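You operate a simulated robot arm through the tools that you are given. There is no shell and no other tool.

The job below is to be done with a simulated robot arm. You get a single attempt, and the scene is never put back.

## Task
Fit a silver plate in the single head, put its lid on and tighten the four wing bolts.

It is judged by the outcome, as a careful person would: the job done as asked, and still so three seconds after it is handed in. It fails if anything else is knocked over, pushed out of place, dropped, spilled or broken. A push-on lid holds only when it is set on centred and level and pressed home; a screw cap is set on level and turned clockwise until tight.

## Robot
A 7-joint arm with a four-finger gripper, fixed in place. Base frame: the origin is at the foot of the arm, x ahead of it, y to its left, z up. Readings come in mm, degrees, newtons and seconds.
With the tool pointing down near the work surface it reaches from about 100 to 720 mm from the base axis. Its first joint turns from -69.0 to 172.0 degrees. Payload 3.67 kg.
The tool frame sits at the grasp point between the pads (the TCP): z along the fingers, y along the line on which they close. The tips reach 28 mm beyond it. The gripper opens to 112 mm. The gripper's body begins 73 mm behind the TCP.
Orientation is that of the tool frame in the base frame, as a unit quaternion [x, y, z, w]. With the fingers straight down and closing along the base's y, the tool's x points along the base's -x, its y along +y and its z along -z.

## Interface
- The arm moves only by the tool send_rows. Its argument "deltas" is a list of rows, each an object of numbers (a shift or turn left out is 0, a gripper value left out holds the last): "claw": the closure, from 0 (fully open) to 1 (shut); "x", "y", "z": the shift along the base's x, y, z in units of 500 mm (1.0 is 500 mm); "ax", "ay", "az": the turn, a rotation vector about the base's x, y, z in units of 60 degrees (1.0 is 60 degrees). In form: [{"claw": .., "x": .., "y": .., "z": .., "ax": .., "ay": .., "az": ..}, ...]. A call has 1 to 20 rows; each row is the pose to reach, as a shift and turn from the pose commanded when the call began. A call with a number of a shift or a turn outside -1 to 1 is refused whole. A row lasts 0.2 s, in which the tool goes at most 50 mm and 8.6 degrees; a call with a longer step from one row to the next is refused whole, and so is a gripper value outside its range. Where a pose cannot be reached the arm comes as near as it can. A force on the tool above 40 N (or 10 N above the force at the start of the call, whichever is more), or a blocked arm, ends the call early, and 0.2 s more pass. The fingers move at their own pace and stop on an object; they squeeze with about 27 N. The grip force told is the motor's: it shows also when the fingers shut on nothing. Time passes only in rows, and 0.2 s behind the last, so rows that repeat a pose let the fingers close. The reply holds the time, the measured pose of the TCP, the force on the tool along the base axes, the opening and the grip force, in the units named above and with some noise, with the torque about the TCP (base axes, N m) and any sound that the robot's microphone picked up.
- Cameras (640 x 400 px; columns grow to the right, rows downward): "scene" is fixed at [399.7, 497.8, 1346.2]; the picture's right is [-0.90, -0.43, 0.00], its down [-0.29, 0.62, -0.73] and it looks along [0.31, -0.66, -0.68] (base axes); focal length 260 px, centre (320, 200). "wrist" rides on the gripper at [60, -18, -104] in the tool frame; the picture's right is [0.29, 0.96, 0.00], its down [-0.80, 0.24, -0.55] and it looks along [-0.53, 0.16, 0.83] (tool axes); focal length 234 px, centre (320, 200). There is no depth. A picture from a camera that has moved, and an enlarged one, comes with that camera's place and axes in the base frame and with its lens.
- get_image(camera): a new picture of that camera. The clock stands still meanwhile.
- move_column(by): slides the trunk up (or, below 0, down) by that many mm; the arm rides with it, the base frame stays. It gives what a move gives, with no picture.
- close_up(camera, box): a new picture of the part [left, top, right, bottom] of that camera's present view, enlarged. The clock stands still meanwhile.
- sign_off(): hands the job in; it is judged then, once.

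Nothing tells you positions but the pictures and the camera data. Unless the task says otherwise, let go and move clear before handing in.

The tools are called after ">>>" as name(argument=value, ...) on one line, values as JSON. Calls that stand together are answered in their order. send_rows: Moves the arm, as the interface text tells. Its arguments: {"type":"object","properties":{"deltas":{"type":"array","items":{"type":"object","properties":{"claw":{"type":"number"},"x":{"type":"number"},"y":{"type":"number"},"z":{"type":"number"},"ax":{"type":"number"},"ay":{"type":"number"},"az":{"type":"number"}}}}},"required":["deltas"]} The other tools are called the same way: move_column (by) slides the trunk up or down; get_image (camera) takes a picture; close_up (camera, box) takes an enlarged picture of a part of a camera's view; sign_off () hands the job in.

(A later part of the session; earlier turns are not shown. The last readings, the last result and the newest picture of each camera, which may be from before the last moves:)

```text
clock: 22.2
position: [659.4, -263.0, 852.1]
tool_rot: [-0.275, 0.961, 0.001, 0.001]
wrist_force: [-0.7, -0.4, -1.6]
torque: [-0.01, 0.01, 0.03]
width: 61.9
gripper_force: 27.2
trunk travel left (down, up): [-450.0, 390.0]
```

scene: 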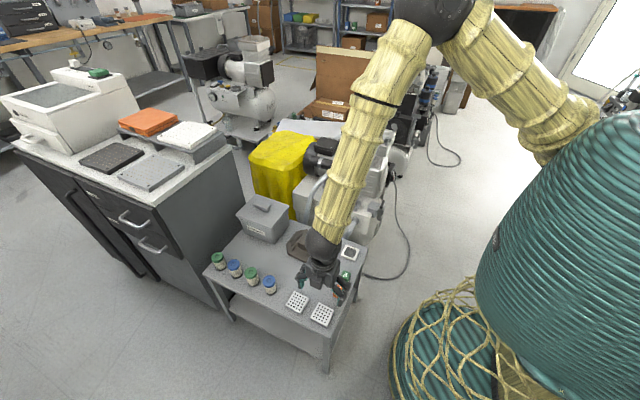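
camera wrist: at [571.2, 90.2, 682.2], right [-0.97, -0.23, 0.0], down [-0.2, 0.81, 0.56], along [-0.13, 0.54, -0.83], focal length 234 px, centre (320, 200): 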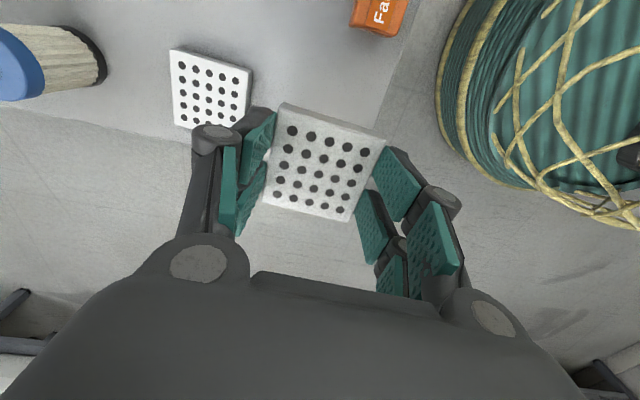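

>>> send_rows(deltas=[{"x": -0.0075, "y": -0.083, "z": 0.005, "az": -0.066}, {"x": -0.015, "y": -0.166, "z": 0.01, "az": -0.133}, {"x": -0.0225, "y": -0.249, "z": 0.015, "az": -0.2}, {"x": -0.03, "y": -0.332, "z": 0.02, "az": -0.266}, {"x": -0.0375, "y": -0.416, "z": 0.025, "az": -0.333}, {"x": -0.045, "y": -0.5, "z": 0.03, "az": -0.4}, {"x": -0.0525, "y": -0.583, "z": 0.035, "az": -0.466}, {"x": -0.059, "y": -0.666, "z": 0.04, "az": -0.532}, {"x": -0.059, "y": -0.666, "z": 0.04, "az": -0.532}])

>>> get_image(camera="wrist")

>>> get_image(camera="scene")

```text
clock: 24.2
position: [628.8, -595.2, 869.5]
tool_rot: [-0.001, 1.0, 0.0, 0.001]
wrist_force: [0.1, -0.4, -1.1]
torque: [-0.04, -0.01, 0.0]
width: 61.6
gripper_force: 26.7
trunk travel left (down, up): [-450.0, 390.0]
```

```text
taken
camera wrist: at [570.0, -615.5, 973.4], right [-0.29, 0.96, 0.0], down [0.8, 0.24, 0.55], along [0.53, 0.16, -0.83], focal length 234 px, centre (320, 200)
```

wrist: 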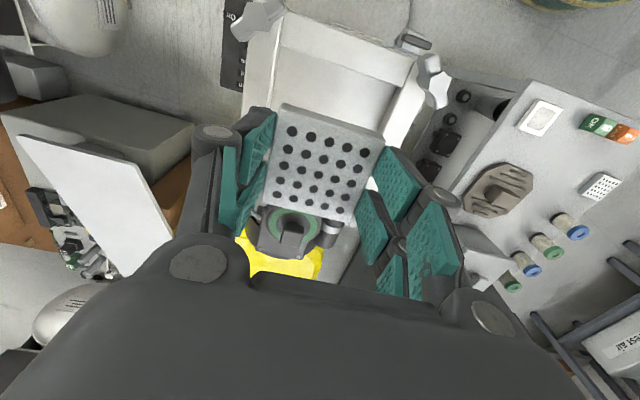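

```text
taken
```

scene: 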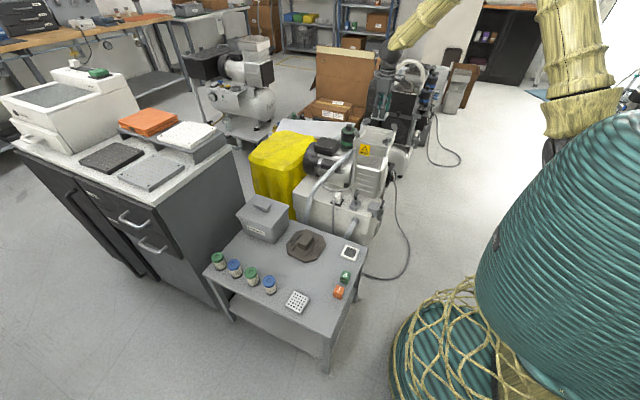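

I'm over the head with the plate. I'll check the recess position relative to the plate before lowering.

>>> close_up(camera="wrist", box=[220, 0, 460, 270])

>>> close_up(camera="scene", box=[345, 80, 415, 160])

```text
1.48 times, centred on (340, 135) of wrist
camera zoom: at [570.0, -615.5, 973.4], right [-0.29, 0.96, 0.0], down [0.8, 0.24, 0.55], along [0.53, 0.16, -0.83], focal length 347 px, centre (290, 296)
```

zoom: 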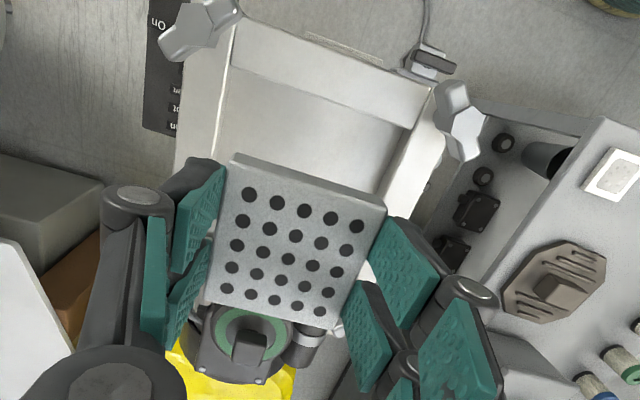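

```text
5.00 times, centred on (380, 120) of scene
camera zoom: at [399.7, 497.8, 1346.2], right [-0.9, -0.43, 0.0], down [-0.29, 0.62, -0.73], along [0.31, -0.66, -0.68], focal length 1299 px, centre (20, 600)
```

zoom: 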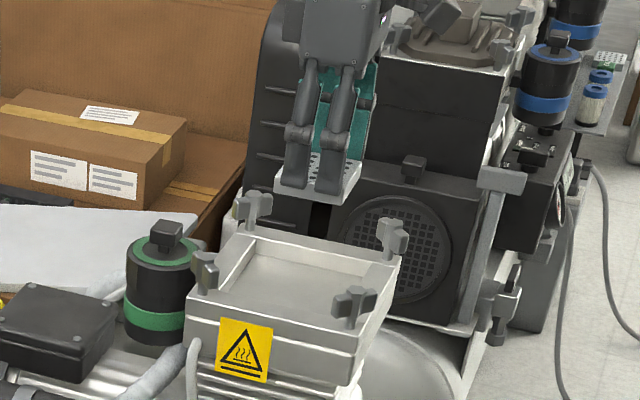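

The recess centre is about (632,−592), with the rim at z≈745 and the floor near 725. I'll centre and lower the plate to just above the rim first.

>>> send_rows(deltas=[{"x": 0.005, "y": 0.004, "z": -0.04}, {"x": 0.005, "y": 0.004, "z": -0.1}, {"x": 0.005, "y": 0.004, "z": -0.15}, {"x": 0.005, "y": 0.004, "z": -0.17}, {"x": 0.005, "y": 0.004, "z": -0.17}])

>>> close_up(camera="wrist", box=[200, 50, 460, 290])

>>> close_up(camera="scene", box=[345, 90, 415, 160])

```text
clock: 25.4
position: [631.4, -592.8, 784.6]
tool_rot: [0.0, 1.0, 0.001, 0.001]
wrist_force: [-0.1, 0.3, -1.7]
torque: [0.0, 0.0, -0.01]
width: 61.7
gripper_force: 27.4
trunk travel left (down, up): [-450.0, 390.0]
```

```text
1.67 times, centred on (330, 170) of wrist
camera zoom: at [573.0, -612.2, 888.3], right [-0.29, 0.96, 0.0], down [0.8, 0.24, 0.56], along [0.53, 0.16, -0.83], focal length 390 px, centre (303, 250)
```

zoom: 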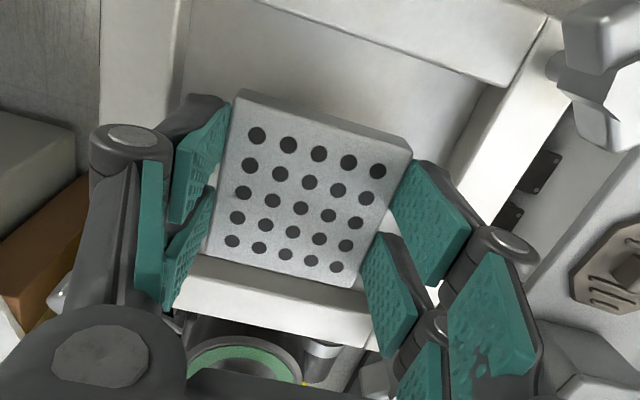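

```text
5.71 times, centred on (380, 125) of scene
camera zoom: at [399.7, 497.8, 1346.2], right [-0.9, -0.43, 0.0], down [-0.29, 0.62, -0.73], along [0.31, -0.66, -0.68], focal length 1485 px, centre (-23, 629)
```

zoom: 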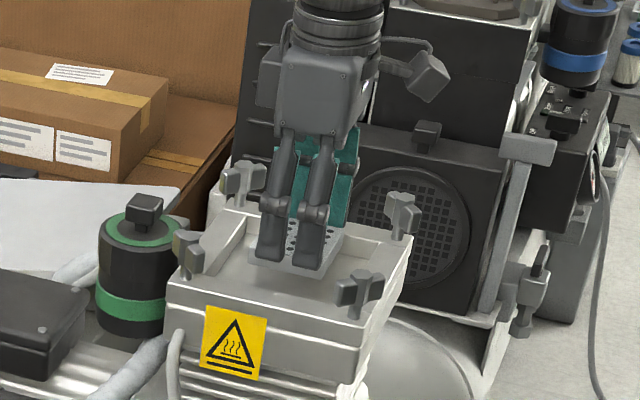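

The plate is centred over the recess. I'll lower slowly, watching the force.

>>> send_rows(deltas=[{"z": -0.012}, {"z": -0.024}, {"z": -0.034}, {"z": -0.042}, {"z": -0.042}])

```text
clock: 26.6
position: [632.5, -593.4, 764.8]
tool_rot: [0.0, 1.0, 0.0, 0.001]
wrist_force: [0.0, -1.8, 6.0]
torque: [-0.05, -0.24, -0.04]
width: 62.0
gripper_force: 27.1
trunk travel left (down, up): [-450.0, 390.0]
```

There is light contact (about 8 N), mostly on the +x edge of the plate. I'll go down another millimetre or so to see whether it flattens.

>>> send_rows(deltas=[{"z": -0.002}, {"z": -0.002}])

>>> close_up(camera="wrist", box=[200, 50, 460, 290])

>>> close_up(camera="scene", box=[355, 110, 405, 150])

```text
clock: 27.2
position: [633.3, -592.0, 764.8]
tool_rot: [-0.001, 1.0, -0.002, 0.001]
wrist_force: [0.7, -6.0, 15.2]
torque: [-0.21, 0.12, 0.03]
width: 62.0
gripper_force: 27.2
trunk travel left (down, up): [-450.0, 390.0]
```

```text
1.67 times, centred on (330, 170) of wrist
camera zoom: at [574.1, -612.3, 868.8], right [-0.29, 0.96, 0.0], down [0.8, 0.24, 0.56], along [0.53, 0.16, -0.83], focal length 390 px, centre (303, 250)
```

zoom: 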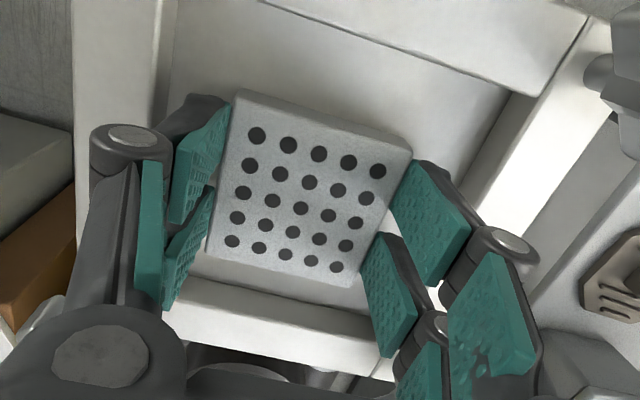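

```text
10.00 times, centred on (380, 130) of scene
camera zoom: at [399.7, 497.8, 1346.2], right [-0.9, -0.43, 0.0], down [-0.29, 0.62, -0.73], along [0.31, -0.66, -0.68], focal length 2599 px, centre (-280, 900)
```

zoom: 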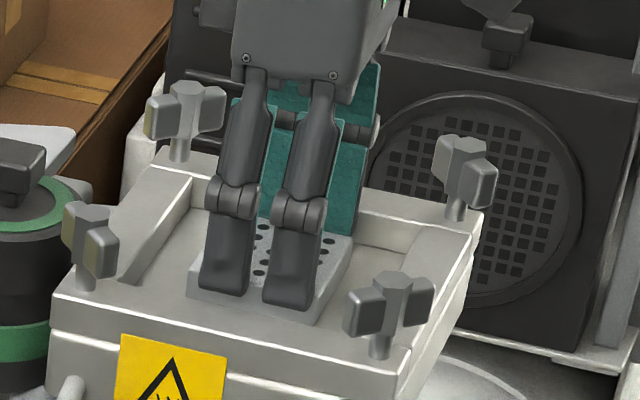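

The force rises at constant height, so the plate is sitting on the recess floor. I'll ease off, open a little so the fingers stay clear of the walls, and rise.

>>> send_rows(deltas=[{"z": 0.003}, {"z": 0.004, "claw": 0.3}, {"z": 0.004, "claw": 0.3}, {"z": 0.02, "claw": 0.3}, {"z": 0.08}, {"z": 0.16}, {"z": 0.24}, {"z": 0.24}])

>>> get_image(camera="wrist")

>>> close_up(camera="scene", box=[355, 110, 405, 150])

```text
clock: 29.0
position: [632.5, -594.1, 883.2]
tool_rot: [-0.001, 1.0, 0.001, 0.0]
wrist_force: [-0.9, -0.8, -0.7]
torque: [0.02, 0.01, 0.01]
width: 78.3
gripper_force: 0.0
trunk travel left (down, up): [-450.0, 390.0]
```

```text
taken
camera wrist: at [574.4, -614.0, 987.0], right [-0.29, 0.96, 0.0], down [0.8, 0.24, 0.55], along [0.53, 0.16, -0.83], focal length 234 px, centre (320, 200)
```

wrist: 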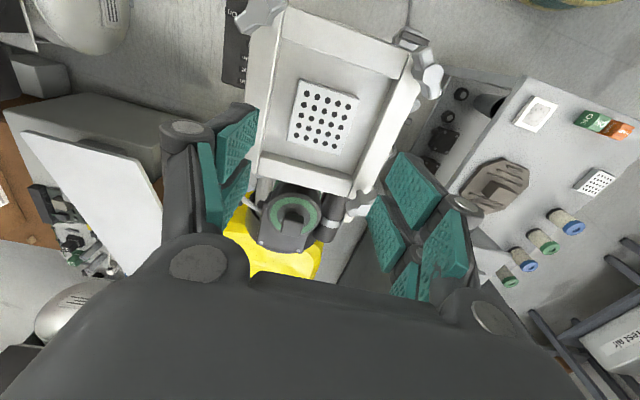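

```text
10.00 times, centred on (380, 130) of scene
camera zoom: at [399.7, 497.8, 1346.2], right [-0.9, -0.43, 0.0], down [-0.29, 0.62, -0.73], along [0.31, -0.66, -0.68], focal length 2599 px, centre (-280, 900)
```

zoom: 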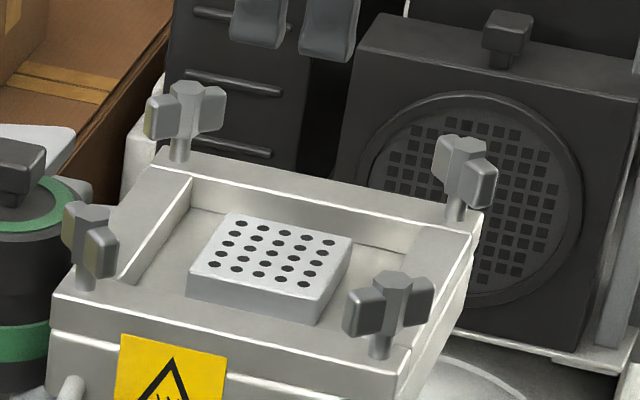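

The plate is in the recess. I'll check its centring from above.

>>> close_up(camera="wrist", box=[230, 10, 440, 220])

```text
1.90 times, centred on (335, 115) of wrist
camera zoom: at [574.4, -614.0, 987.0], right [-0.29, 0.96, 0.0], down [0.8, 0.24, 0.55], along [0.53, 0.16, -0.83], focal length 446 px, centre (291, 362)
```

zoom: 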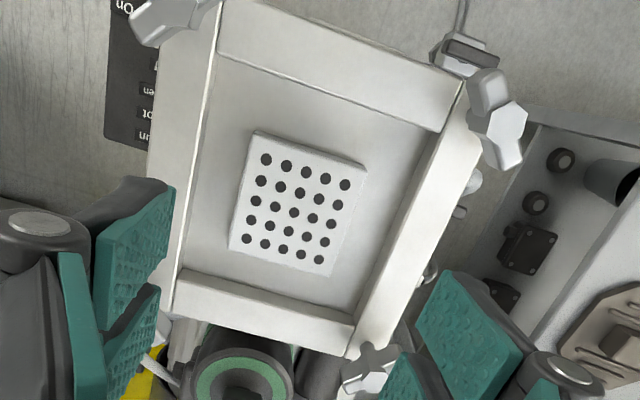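

The plate lies flat and within about 2 mm of centre. I'll go back the same way toward the bench to look at the lid.

>>> send_rows(deltas=[{"x": 0.007, "y": 0.083, "z": -0.005, "az": 0.066}, {"x": 0.014, "y": 0.166, "z": -0.01, "az": 0.133}, {"x": 0.021, "y": 0.249, "z": -0.02, "az": 0.2}, {"x": 0.028, "y": 0.332, "z": -0.03, "az": 0.266}, {"x": 0.035, "y": 0.416, "z": -0.04, "az": 0.333}, {"x": 0.042, "y": 0.5, "z": -0.05, "az": 0.4}, {"x": 0.05, "y": 0.583, "z": -0.06, "az": 0.466}, {"x": 0.056, "y": 0.666, "z": -0.066, "az": 0.533}, {"x": 0.05, "y": 0.73, "z": -0.1, "az": 0.6}, {"x": 0.04, "y": 0.8, "z": -0.14, "az": 0.68}, {"x": 0.03, "y": 0.87, "z": -0.18, "az": 0.76}, {"x": 0.02, "y": 0.94, "z": -0.22, "az": 0.84}, {"x": 0.016, "y": 0.985, "z": -0.246, "az": 0.917}, {"x": 0.016, "y": 0.985, "z": -0.246, "az": 0.917}])

>>> get_image(camera="wrist")

```text
clock: 32.0
position: [641.8, -100.1, 760.3]
tool_rot: [-0.463, 0.886, 0.0, 0.001]
wrist_force: [0.6, 0.7, 0.1]
torque: [-0.02, -0.03, 0.01]
width: 78.3
gripper_force: 0.0
trunk travel left (down, up): [-450.0, 390.0]
```

```text
taken
camera wrist: at [623.8, -161.0, 864.5], right [-0.95, 0.31, 0.0], down [0.26, 0.79, 0.56], along [0.17, 0.53, -0.83], focal length 234 px, centre (320, 200)
```

wrist: 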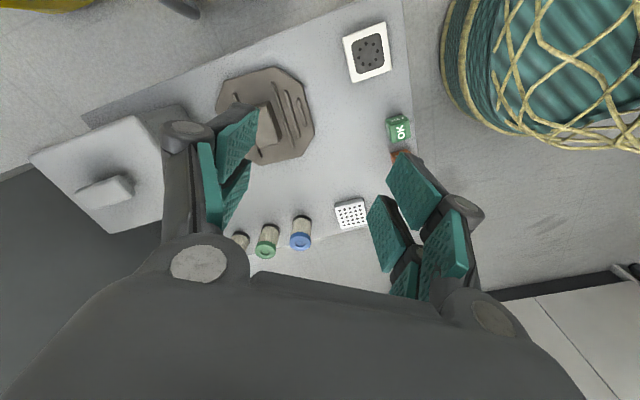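

>>> send_rows(deltas=[{"x": 0.032, "y": -0.032, "z": -0.024, "az": 0.116, "claw": 0}, {"x": 0.064, "y": -0.064, "z": -0.048, "az": 0.232}, {"x": 0.096, "y": -0.096, "z": -0.072, "az": 0.348}, {"x": 0.128, "y": -0.128, "z": -0.096, "az": 0.464}, {"x": 0.158, "y": -0.16, "z": -0.12, "az": 0.58}, {"x": 0.158, "y": -0.16, "z": -0.12, "az": 0.58}])

>>> get_image(camera="wrist")

>>> close_up(camera="wrist", box=[220, 90, 380, 240])

```text
clock: 33.4
position: [717.9, -178.7, 700.0]
tool_rot: [0.707, -0.707, -0.001, -0.001]
wrist_force: [-1.1, 0.4, 0.4]
torque: [-0.04, 0.02, 0.05]
width: 112.1
gripper_force: 0.0
trunk travel left (down, up): [-450.0, 390.0]
```

```text
taken
camera wrist: at [737.7, -240.8, 805.1], right [-0.96, -0.29, 0.0], down [-0.24, 0.8, 0.55], along [-0.16, 0.53, -0.83], focal length 234 px, centre (320, 200)
```

wrist: 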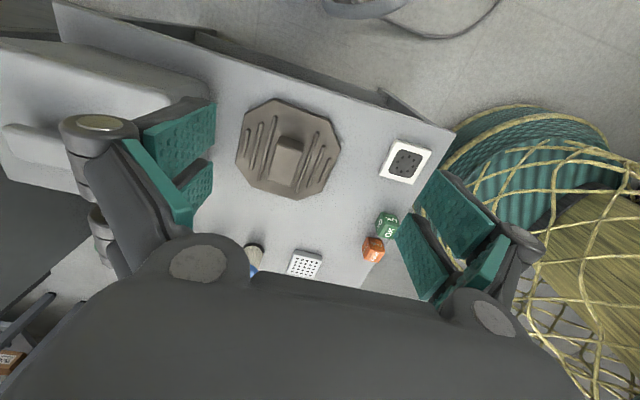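

```text
2.67 times, centred on (300, 165) of wrist
camera zoom: at [737.7, -240.8, 805.1], right [-0.96, -0.29, 0.0], down [-0.24, 0.8, 0.55], along [-0.16, 0.53, -0.83], focal length 624 px, centre (373, 293)
```

zoom: 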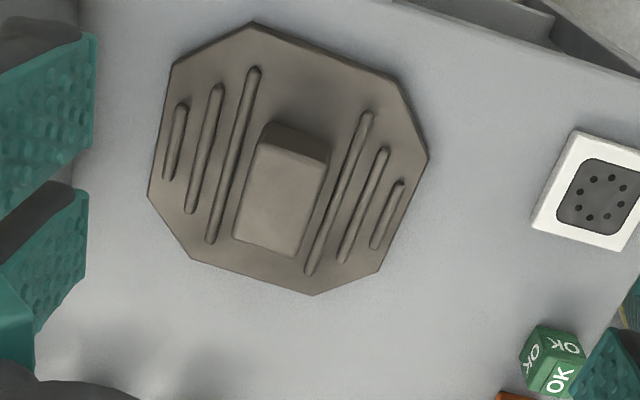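

The lid centre is about (744,−88), turned about −4°. Its handle is roughly 36 mm (x) × 60 mm (y) × 30 mm, with the top at z≈495. I'll turn to yaw ≈0 so the fingers close along y on the handle ends, clear of the fins, and move above it.

>>> send_rows(deltas=[{"x": 0.0, "y": 0.02, "z": -0.01, "az": -0.14}, {"x": 0.008, "y": 0.045, "z": -0.03, "az": -0.28}, {"x": 0.016, "y": 0.07, "z": -0.05, "az": -0.42}, {"x": 0.024, "y": 0.1, "z": -0.07, "az": -0.56}, {"x": 0.034, "y": 0.13, "z": -0.09, "az": -0.7}, {"x": 0.044, "y": 0.16, "z": -0.11, "az": -0.84}, {"x": 0.052, "y": 0.182, "z": -0.12, "az": -0.98}, {"x": 0.052, "y": 0.182, "z": -0.12, "az": -0.98}])

```text
clock: 35.2
position: [745.8, -89.2, 639.2]
tool_rot: [-0.267, 0.964, 0.0, 0.001]
wrist_force: [0.7, 0.0, -0.2]
torque: [0.01, -0.01, -0.03]
width: 112.0
gripper_force: 0.1
trunk travel left (down, up): [-450.0, 390.0]
```

>>> send_rows(deltas=[{"az": -0.12}, {"az": -0.24}, {"az": -0.36}, {"az": -0.48}, {"az": -0.583}, {"az": -0.583}])

>>> get_image(camera="wrist")

>>> get_image(camera="scene")

```text
clock: 36.6
position: [746.2, -88.7, 640.3]
tool_rot: [0.034, 0.999, 0.0, 0.001]
wrist_force: [-0.7, -0.3, -0.1]
torque: [0.0, 0.02, -0.01]
width: 111.8
gripper_force: 0.1
trunk travel left (down, up): [-450.0, 390.0]
```

```text
taken
camera wrist: at [686.5, -104.1, 743.9], right [-0.22, 0.98, 0.0], down [0.81, 0.18, 0.55], along [0.54, 0.12, -0.83], focal length 234 px, centre (320, 200)
```

wrist: 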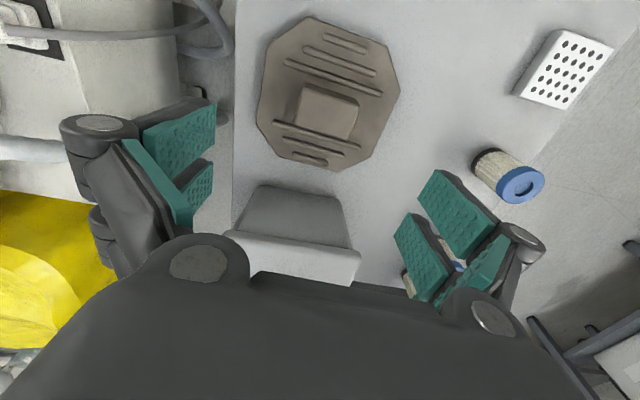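

```text
taken
```

scene: 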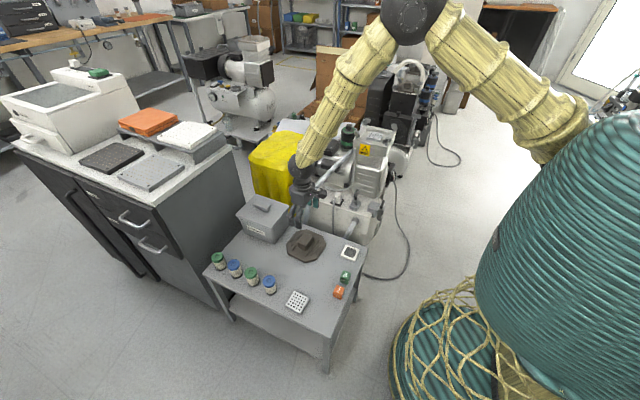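

The arm tracks well here, and the bin stays more than 100 mm away. I'll refine the handle position from this view.

>>> close_up(camera="wrist", box=[240, 0, 420, 180])

```text
2.22 times, centred on (330, 90) of wrist
camera zoom: at [686.5, -104.1, 743.9], right [-0.22, 0.98, 0.0], down [0.81, 0.18, 0.55], along [0.54, 0.12, -0.83], focal length 520 px, centre (298, 444)
```

zoom: 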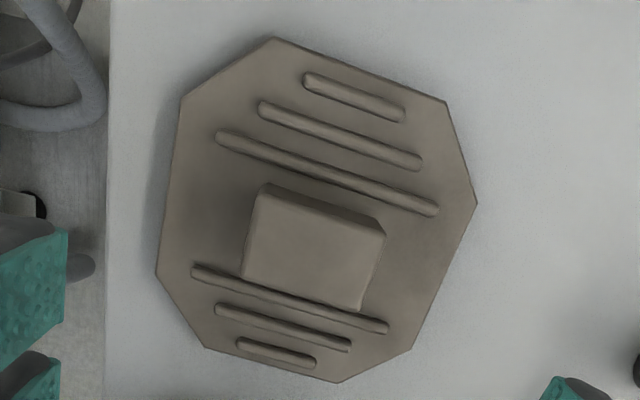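

I put the handle centre at about (743.5,−84.5), with its top at z≈490. I'll lower over it with the tips staying just above the lid plate.

>>> send_rows(deltas=[{"claw": 0.2, "x": -0.005, "y": 0.009, "z": -0.04}, {"x": -0.005, "y": 0.009, "z": -0.11}, {"x": -0.005, "y": 0.009, "z": -0.18}, {"x": -0.005, "y": 0.009, "z": -0.24}, {"x": -0.005, "y": 0.009, "z": -0.27}, {"x": -0.005, "y": 0.009, "z": -0.27}])

>>> get_image(camera="wrist")

>>> close_up(camera="scene", box=[260, 190, 360, 280])

```text
clock: 38.0
position: [741.5, -84.7, 505.1]
tool_rot: [0.033, 0.999, 0.0, 0.001]
wrist_force: [-0.4, 0.7, -0.1]
torque: [-0.01, 0.01, 0.01]
width: 89.8
gripper_force: 0.1
trunk travel left (down, up): [-450.0, 390.0]
```

```text
taken
camera wrist: at [682.3, -99.8, 609.5], right [-0.22, 0.97, 0.0], down [0.81, 0.19, 0.56], along [0.54, 0.12, -0.83], focal length 234 px, centre (320, 200)
```

wrist: 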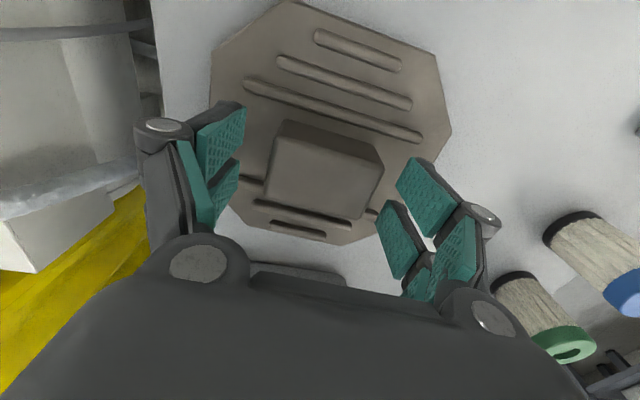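

```text
4.44 times, centred on (310, 235) of scene
camera zoom: at [399.7, 497.8, 1346.2], right [-0.9, -0.43, 0.0], down [-0.29, 0.62, -0.73], along [0.31, -0.66, -0.68], focal length 1155 px, centre (364, 44)
```

zoom: 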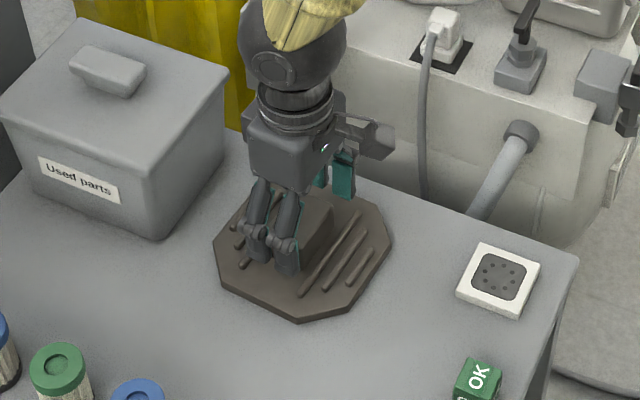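

>>> send_rows(deltas=[{"x": 0.004, "y": 0.001, "z": -0.007}, {"x": 0.004, "y": 0.001, "z": -0.014}, {"x": 0.004, "y": 0.001, "z": -0.014}])

>>> close_up(camera="wrist", box=[190, 80, 450, 280])

```text
clock: 38.8
position: [744.9, -83.7, 498.6]
tool_rot: [0.033, 0.999, 0.0, 0.001]
wrist_force: [0.1, 0.0, 0.1]
torque: [0.02, -0.02, -0.01]
width: 89.5
gripper_force: 0.1
trunk travel left (down, up): [-450.0, 390.0]
```

```text
2.00 times, centred on (320, 180) of wrist
camera zoom: at [684.4, -99.3, 602.6], right [-0.22, 0.97, 0.0], down [0.81, 0.19, 0.55], along [0.54, 0.12, -0.83], focal length 468 px, centre (320, 240)
```

zoom: 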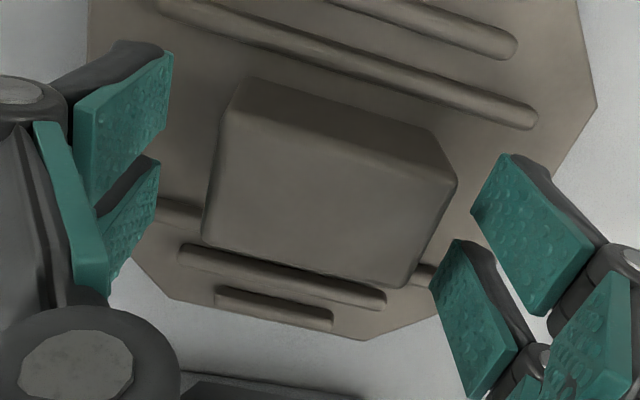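

The handle is centred between the fingers. Closing on it now.

>>> send_rows(deltas=[{"claw": 0.4}, {"claw": 0.6}, {"claw": 1.0}, {"claw": 1.0}, {"claw": 1.0}])

>>> close_up(camera="wrist", box=[190, 80, 450, 280])

```text
clock: 40.0
position: [743.5, -83.1, 497.8]
tool_rot: [0.033, 0.999, 0.0, 0.002]
wrist_force: [0.0, 3.1, 0.3]
torque: [0.22, -0.21, 0.1]
width: 61.8
gripper_force: 27.1
trunk travel left (down, up): [-450.0, 390.0]
```

```text
2.00 times, centred on (320, 180) of wrist
camera zoom: at [684.4, -99.1, 602.6], right [-0.22, 0.97, 0.0], down [0.81, 0.19, 0.55], along [0.54, 0.12, -0.83], focal length 468 px, centre (320, 240)
```

zoom: 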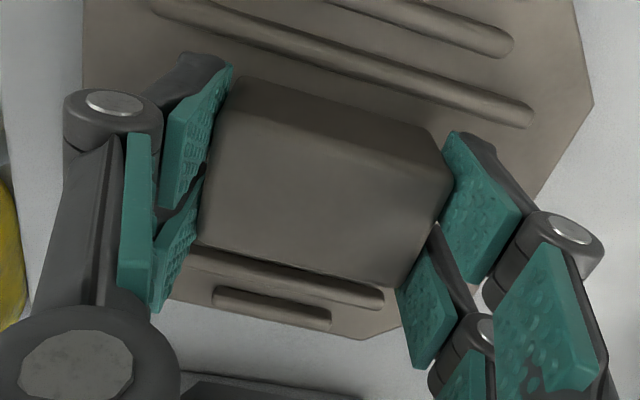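

>>> send_rows(deltas=[{"z": 0.01}, {"z": 0.03}, {"z": 0.06}, {"z": 0.1}, {"z": 0.1}])

>>> get_image(camera="wrist")

>>> close_up(camera="scene", box=[260, 190, 360, 280])

```text
clock: 41.2
position: [745.1, -85.1, 547.4]
tool_rot: [0.033, 0.999, 0.0, 0.0]
wrist_force: [0.1, -0.5, -6.0]
torque: [-0.01, -0.01, 0.02]
width: 62.0
gripper_force: 26.8
trunk travel left (down, up): [-450.0, 390.0]
```

```text
taken
camera wrist: at [685.7, -99.9, 652.3], right [-0.22, 0.97, 0.0], down [0.81, 0.19, 0.55], along [0.54, 0.12, -0.83], focal length 234 px, centre (320, 200)
```

wrist: 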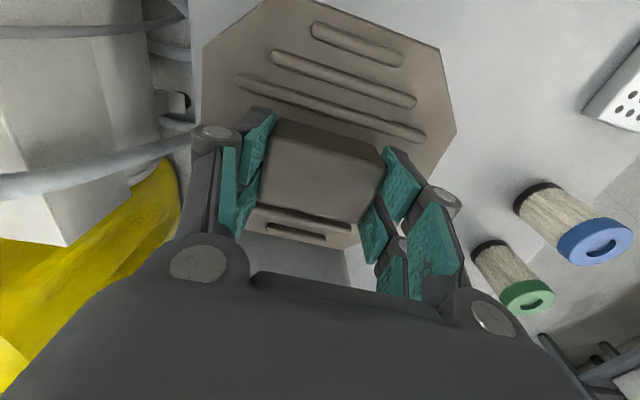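

```text
4.44 times, centred on (310, 235) of scene
camera zoom: at [399.7, 497.8, 1346.2], right [-0.9, -0.43, 0.0], down [-0.29, 0.62, -0.73], along [0.31, -0.66, -0.68], focal length 1155 px, centre (364, 44)
```

zoom: 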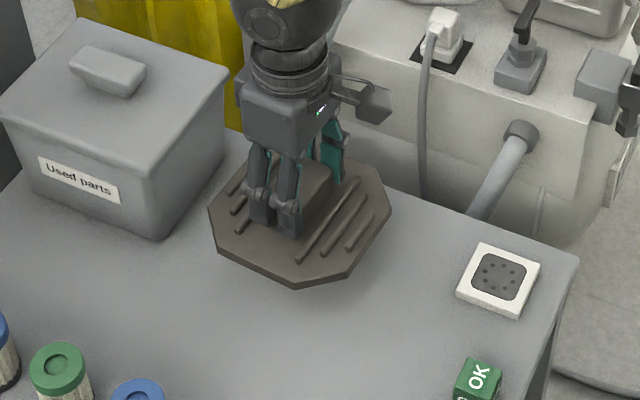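

The lid is held level and weighs about 0.6 kg. I'll raise it straight up, easing away from the bin, and square it up to yaw 0.

>>> send_rows(deltas=[{"x": -0.01, "z": 0.06, "az": 0.01}, {"x": -0.02, "z": 0.14, "az": 0.02}, {"x": -0.03, "z": 0.22, "az": 0.04}, {"x": -0.04, "z": 0.3, "az": 0.05}, {"x": -0.05, "z": 0.38, "az": 0.06}, {"x": -0.06, "z": 0.46, "az": 0.065}, {"x": -0.06, "z": 0.52, "az": 0.065}, {"x": -0.06, "z": 0.52, "az": 0.065}])

```text
clock: 43.0
position: [714.4, -82.8, 807.2]
tool_rot: [0.0, 1.0, 0.0, 0.0]
wrist_force: [-0.1, -0.2, -6.0]
torque: [0.0, 0.01, 0.01]
width: 62.0
gripper_force: 27.4
trunk travel left (down, up): [-450.0, 390.0]
```

>>> send_rows(deltas=[{"x": -0.008, "y": -0.05, "z": 0.02}, {"x": -0.018, "y": -0.12, "z": 0.042}, {"x": -0.028, "y": -0.19, "z": 0.064}, {"x": -0.038, "y": -0.26, "z": 0.086}, {"x": -0.048, "y": -0.32, "z": 0.106}, {"x": -0.05, "y": -0.355, "z": 0.12}, {"x": -0.05, "y": -0.355, "z": 0.12}])

```text
clock: 44.6
position: [690.0, -261.5, 866.6]
tool_rot: [-0.001, 1.0, -0.001, 0.0]
wrist_force: [0.2, 0.1, -6.0]
torque: [0.01, -0.01, -0.01]
width: 62.0
gripper_force: 27.1
trunk travel left (down, up): [-450.0, 390.0]
```

>>> send_rows(deltas=[{"x": -0.008, "y": -0.05, "z": 0.004}, {"x": -0.02, "y": -0.12, "z": 0.01}, {"x": -0.032, "y": -0.195, "z": 0.016}, {"x": -0.044, "y": -0.27, "z": 0.022}, {"x": -0.056, "y": -0.345, "z": 0.028}, {"x": -0.068, "y": -0.42, "z": 0.034}, {"x": -0.08, "y": -0.495, "z": 0.038}, {"x": -0.092, "y": -0.57, "z": 0.038}, {"x": -0.104, "y": -0.63, "z": 0.038}, {"x": -0.112, "y": -0.662, "z": 0.038}, {"x": -0.112, "y": -0.662, "z": 0.038}])

>>> get_image(camera="wrist")

>>> close_up(camera="scene", box=[340, 70, 420, 160])

```text
clock: 47.0
position: [634.6, -594.2, 885.1]
tool_rot: [-0.001, 1.0, 0.0, 0.0]
wrist_force: [-0.4, 1.0, -6.8]
torque: [0.03, 0.03, 0.0]
width: 62.0
gripper_force: 27.6
trunk travel left (down, up): [-450.0, 390.0]
```

```text
taken
camera wrist: at [575.7, -613.8, 989.4], right [-0.29, 0.96, 0.0], down [0.8, 0.24, 0.55], along [0.53, 0.16, -0.83], focal length 234 px, centre (320, 200)
```

wrist: 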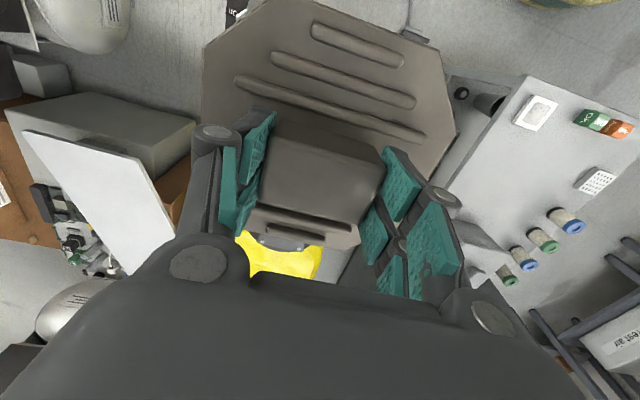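

```text
4.44 times, centred on (380, 115) of scene
camera zoom: at [399.7, 497.8, 1346.2], right [-0.9, -0.43, 0.0], down [-0.29, 0.62, -0.73], along [0.31, -0.66, -0.68], focal length 1155 px, centre (53, 578)
```

zoom: 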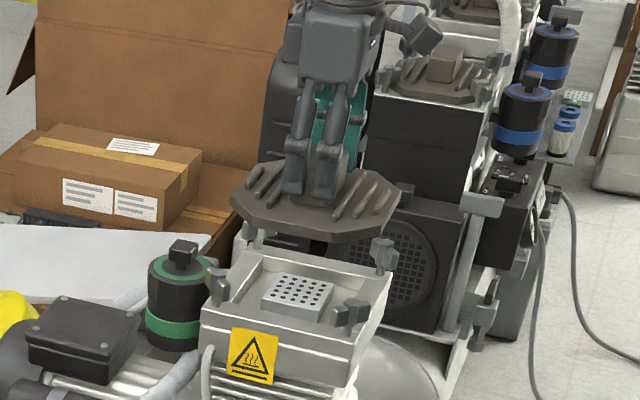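

The lid is above the head, and the wings all lie tangentially, so its chamfered corners should pass between the bolts. I'll lower to just above the bolt tops and check alignment.

>>> send_rows(deltas=[{"z": -0.03}, {"z": -0.06}, {"z": -0.07}, {"z": -0.07}])

>>> close_up(camera="wrist", box=[180, 0, 480, 260])

>>> close_up(camera="scene", box=[350, 95, 410, 155])

```text
clock: 48.0
position: [635.1, -592.8, 850.2]
tool_rot: [-0.001, 1.0, 0.0, 0.0]
wrist_force: [0.9, -0.1, -6.2]
torque: [0.01, -0.01, -0.03]
width: 61.9
gripper_force: 27.0
trunk travel left (down, up): [-450.0, 390.0]
```

```text
1.54 times, centred on (330, 130) of wrist
camera zoom: at [576.6, -613.3, 954.3], right [-0.29, 0.96, 0.0], down [0.8, 0.24, 0.55], along [0.53, 0.16, -0.83], focal length 360 px, centre (305, 308)
```

zoom: 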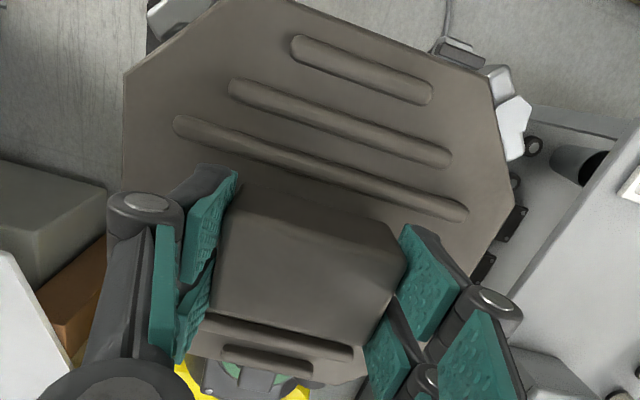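

```text
6.67 times, centred on (380, 125) of scene
camera zoom: at [399.7, 497.8, 1346.2], right [-0.9, -0.43, 0.0], down [-0.29, 0.62, -0.73], along [0.31, -0.66, -0.68], focal length 1732 px, centre (-80, 700)
```

zoom: 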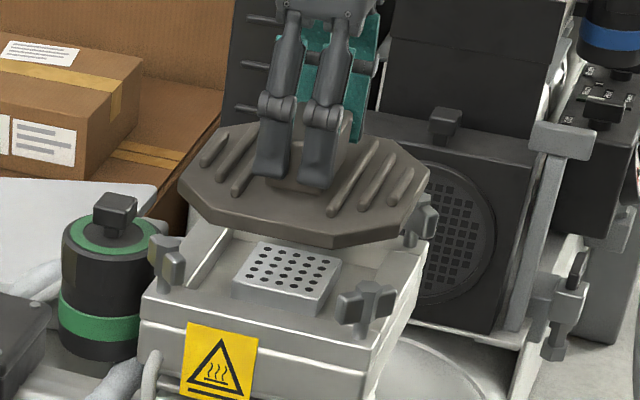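

The alignment looks close. I'll come down a little more and zoom in on the front corners to verify the clearance to the bolts.

>>> send_rows(deltas=[{"z": -0.012, "x": -0.002, "y": 0.002}, {"z": -0.02, "x": -0.002, "y": 0.002}, {"z": -0.02, "x": -0.002, "y": 0.002}])

>>> close_up(camera="scene", box=[355, 105, 405, 145])

>>> close_up(camera="wrist", box=[360, 20, 480, 140])

>>> close_up(camera="wrist", box=[180, 0, 300, 120])

```text
clock: 48.8
position: [634.2, -590.6, 840.9]
tool_rot: [-0.001, 1.0, 0.0, 0.001]
wrist_force: [0.9, 1.1, -5.4]
torque: [0.0, 0.01, 0.02]
width: 61.8
gripper_force: 27.2
trunk travel left (down, up): [-450.0, 390.0]
```

```text
10.00 times, centred on (380, 125) of scene
camera zoom: at [399.7, 497.8, 1346.2], right [-0.9, -0.43, 0.0], down [-0.29, 0.62, -0.73], along [0.31, -0.66, -0.68], focal length 2599 px, centre (-280, 950)
```

zoom: 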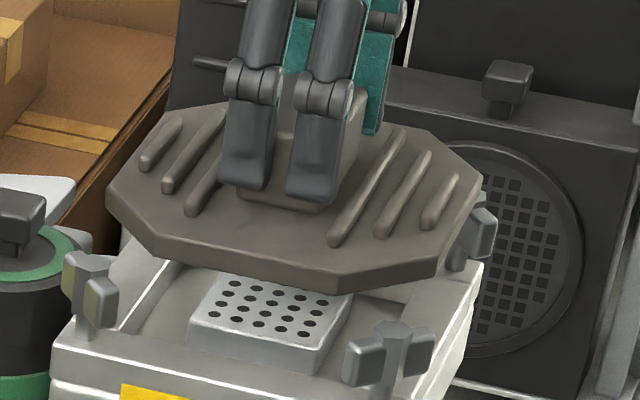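

```text
3.33 times, centred on (420, 80) of wrist
camera zoom: at [575.4, -611.3, 945.7], right [-0.29, 0.96, 0.0], down [0.8, 0.24, 0.55], along [0.53, 0.16, -0.83], focal length 781 px, centre (-13, 600)
```

zoom: 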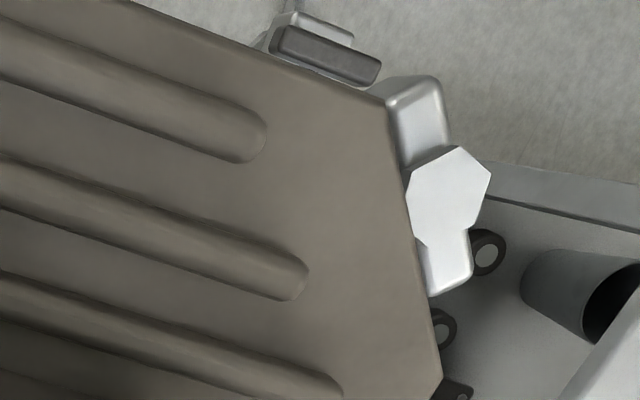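

```text
3.33 times, centred on (240, 60) of wrist
camera zoom: at [575.4, -611.3, 945.7], right [-0.29, 0.96, 0.0], down [0.8, 0.24, 0.55], along [0.53, 0.16, -0.83], focal length 781 px, centre (587, 667)
```

zoom: 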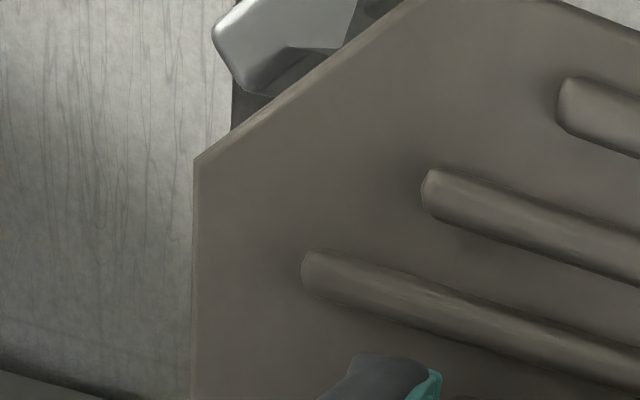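

Each visible chamfer clears its bolt axis by about 14 mm, with hub radius about 9 mm, so the lid fits. I'll nudge it about 1.5 mm and lower gradually.

>>> send_rows(deltas=[{"x": -0.003, "y": -0.002, "z": -0.008}, {"x": -0.003, "y": -0.002, "z": -0.016}, {"x": -0.003, "y": -0.002, "z": -0.024}, {"x": -0.003, "y": -0.002, "z": -0.032}, {"x": -0.003, "y": -0.002, "z": -0.04}, {"x": -0.003, "y": -0.002, "z": -0.04}])

>>> close_up(camera="scene", box=[355, 105, 405, 145])

>>> get_image(camera="wrist")

```text
clock: 50.2
position: [632.8, -592.1, 820.2]
tool_rot: [-0.001, 1.0, 0.0, 0.001]
wrist_force: [-0.6, 0.4, -5.9]
torque: [0.01, 0.03, 0.03]
width: 61.8
gripper_force: 26.3
trunk travel left (down, up): [-450.0, 390.0]
```

```text
10.00 times, centred on (380, 125) of scene
camera zoom: at [399.7, 497.8, 1346.2], right [-0.9, -0.43, 0.0], down [-0.29, 0.62, -0.73], along [0.31, -0.66, -0.68], focal length 2599 px, centre (-280, 950)
```

zoom: 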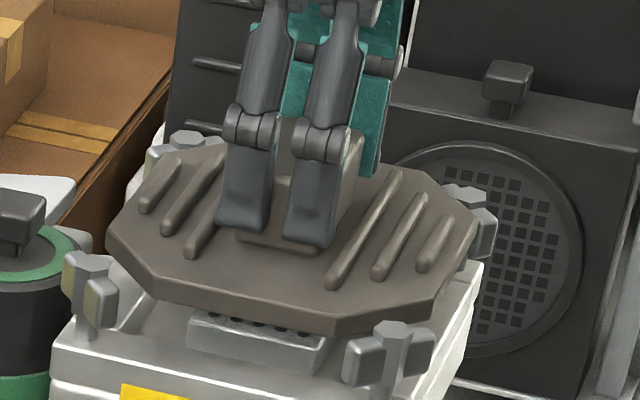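

```text
taken
camera wrist: at [573.5, -612.0, 925.4], right [-0.29, 0.96, 0.0], down [0.8, 0.24, 0.55], along [0.53, 0.16, -0.83], focal length 234 px, centre (320, 200)
```

wrist: 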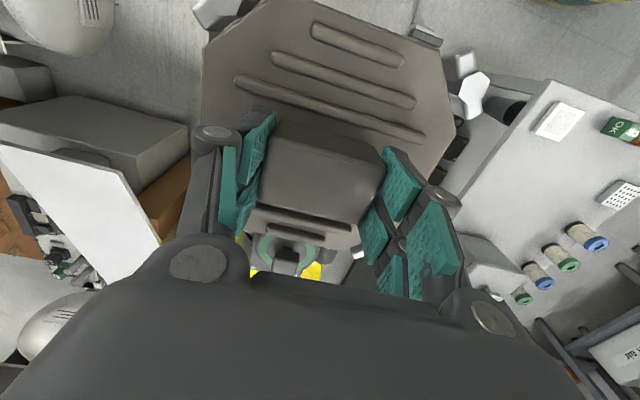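

No contact, and the bolts are emerging past the chamfers. I'll keep lowering.

>>> send_rows(deltas=[{"z": -0.008}, {"z": -0.016}, {"z": -0.024}, {"z": -0.032}, {"z": -0.04}, {"z": -0.04}])

>>> close_up(camera="scene", box=[355, 105, 405, 145])

```text
clock: 51.6
position: [632.8, -592.2, 802.3]
tool_rot: [-0.002, 1.0, 0.0, 0.001]
wrist_force: [0.0, 0.3, -6.7]
torque: [0.0, 0.0, 0.01]
width: 61.7
gripper_force: 27.5
trunk travel left (down, up): [-450.0, 390.0]
```

```text
10.00 times, centred on (380, 125) of scene
camera zoom: at [399.7, 497.8, 1346.2], right [-0.9, -0.43, 0.0], down [-0.29, 0.62, -0.73], along [0.31, -0.66, -0.68], focal length 2599 px, centre (-280, 950)
```

zoom: 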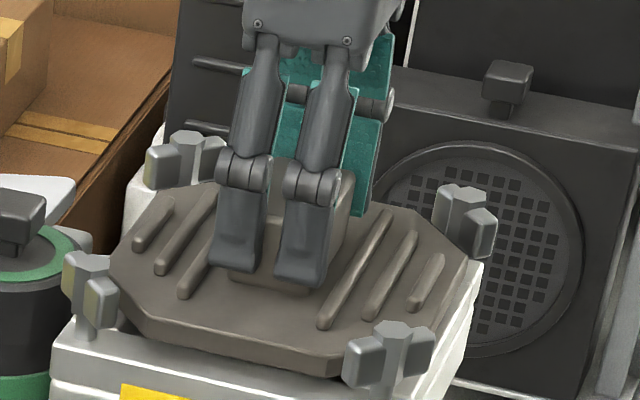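

>>> send_rows(deltas=[{"z": -0.004}, {"z": -0.008}, {"z": -0.012}, {"z": -0.012}])

```text
clock: 52.6
position: [631.9, -592.1, 794.5]
tool_rot: [-0.001, 1.0, 0.001, 0.0]
wrist_force: [-0.7, 0.7, -5.9]
torque: [0.0, 0.01, 0.02]
width: 61.9
gripper_force: 27.3
trunk travel left (down, up): [-450.0, 390.0]
```

>>> send_rows(deltas=[{"z": -0.004}, {"z": -0.008}, {"z": -0.008}])

```text
clock: 53.4
position: [631.5, -591.6, 792.6]
tool_rot: [0.0, 1.0, -0.001, 0.002]
wrist_force: [0.3, -6.2, 11.3]
torque: [-0.18, 0.34, 0.11]
width: 61.8
gripper_force: 27.0
trunk travel left (down, up): [-450.0, 390.0]
```

The lid has met the rim at TCP z≈792.6. I'll check that it sits level and centred.

>>> close_up(camera="scene", box=[355, 105, 405, 145])

>>> get_image(camera="wrist")

>>> close_up(camera="wrist", box=[180, 0, 500, 200])

```text
10.00 times, centred on (380, 125) of scene
camera zoom: at [399.7, 497.8, 1346.2], right [-0.9, -0.43, 0.0], down [-0.29, 0.62, -0.73], along [0.31, -0.66, -0.68], focal length 2599 px, centre (-280, 950)
```

zoom: 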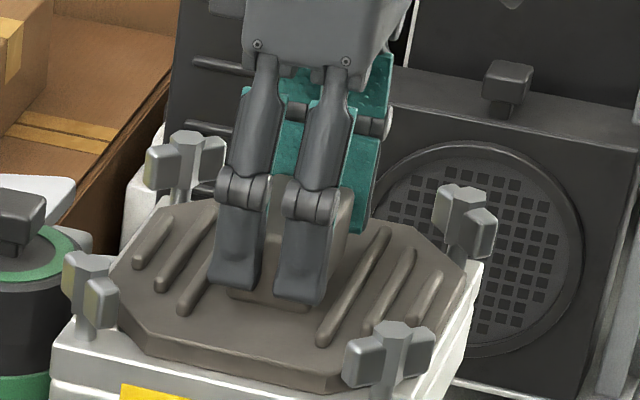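

```text
taken
camera wrist: at [573.1, -611.8, 897.3], right [-0.29, 0.96, 0.0], down [0.8, 0.24, 0.56], along [0.53, 0.16, -0.83], focal length 234 px, centre (320, 200)
```

wrist: 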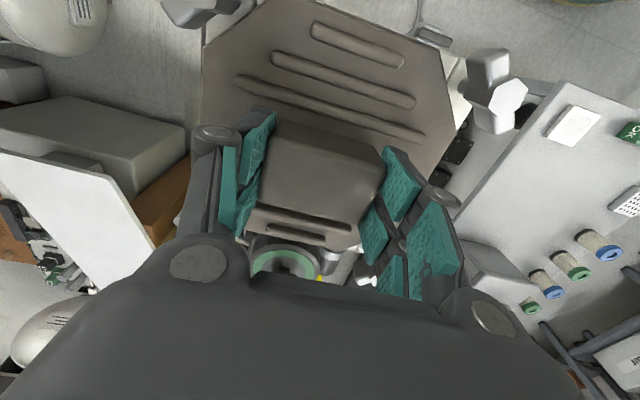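

```text
2.00 times, centred on (340, 100) of wrist
camera zoom: at [573.1, -611.8, 897.3], right [-0.29, 0.96, 0.0], down [0.8, 0.24, 0.56], along [0.53, 0.16, -0.83], focal length 468 px, centre (280, 400)
```

zoom: 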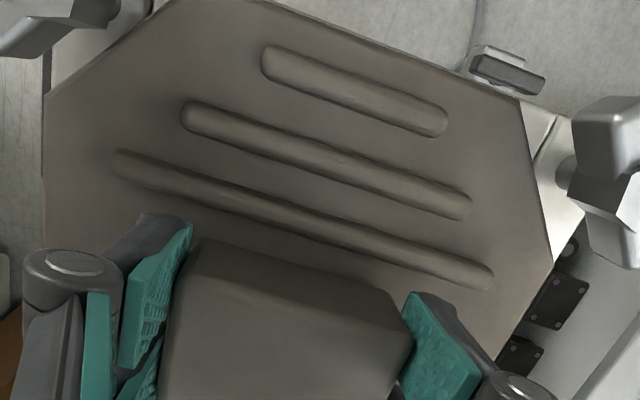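

It sits flat on the rim and clear of all the bolts. I'll push a little to seat it, then ease off, open and rise.

>>> send_rows(deltas=[{"z": -0.003}, {"z": -0.003}])

```text
clock: 54.0
position: [631.8, -591.2, 792.1]
tool_rot: [0.0, 1.0, -0.001, 0.002]
wrist_force: [1.0, -6.9, 11.3]
torque: [-0.15, -0.62, -0.13]
width: 62.1
gripper_force: 27.2
trunk travel left (down, up): [-450.0, 390.0]
```

>>> send_rows(deltas=[{"z": 0.003}, {"z": 0.004, "claw": 0.2}, {"z": 0.004, "claw": 0.2}, {"z": 0.004, "claw": 0.2}, {"z": 0.03}, {"z": 0.08}, {"z": 0.14}, {"z": 0.18}, {"z": 0.18}])

>>> get_image(camera="wrist")

>>> close_up(camera="scene", box=[355, 105, 405, 145])

```text
clock: 56.0
position: [632.1, -591.8, 878.8]
tool_rot: [-0.002, 1.0, 0.001, 0.0]
wrist_force: [0.1, 0.6, -0.5]
torque: [0.0, 0.01, 0.02]
width: 89.5
gripper_force: 0.0
trunk travel left (down, up): [-450.0, 390.0]
```

```text
taken
camera wrist: at [572.8, -611.9, 983.8], right [-0.29, 0.96, 0.0], down [0.8, 0.24, 0.55], along [0.53, 0.16, -0.83], focal length 234 px, centre (320, 200)
```

wrist: 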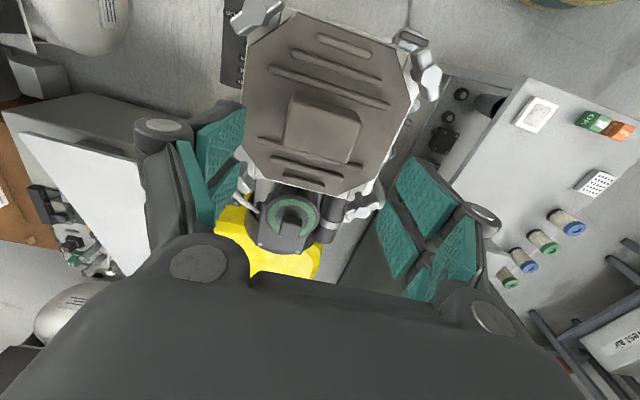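

```text
10.00 times, centred on (380, 125) of scene
camera zoom: at [399.7, 497.8, 1346.2], right [-0.9, -0.43, 0.0], down [-0.29, 0.62, -0.73], along [0.31, -0.66, -0.68], focal length 2599 px, centre (-280, 950)
```

zoom: 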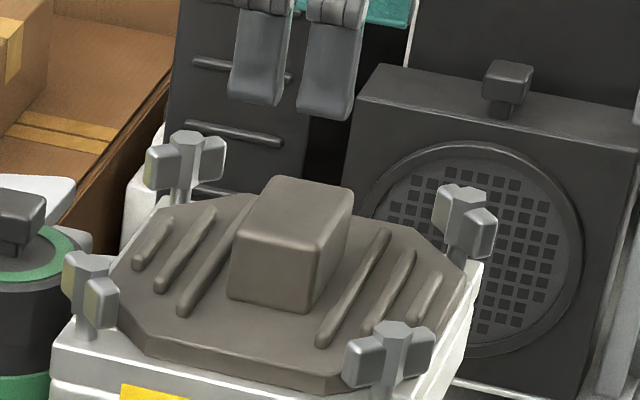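

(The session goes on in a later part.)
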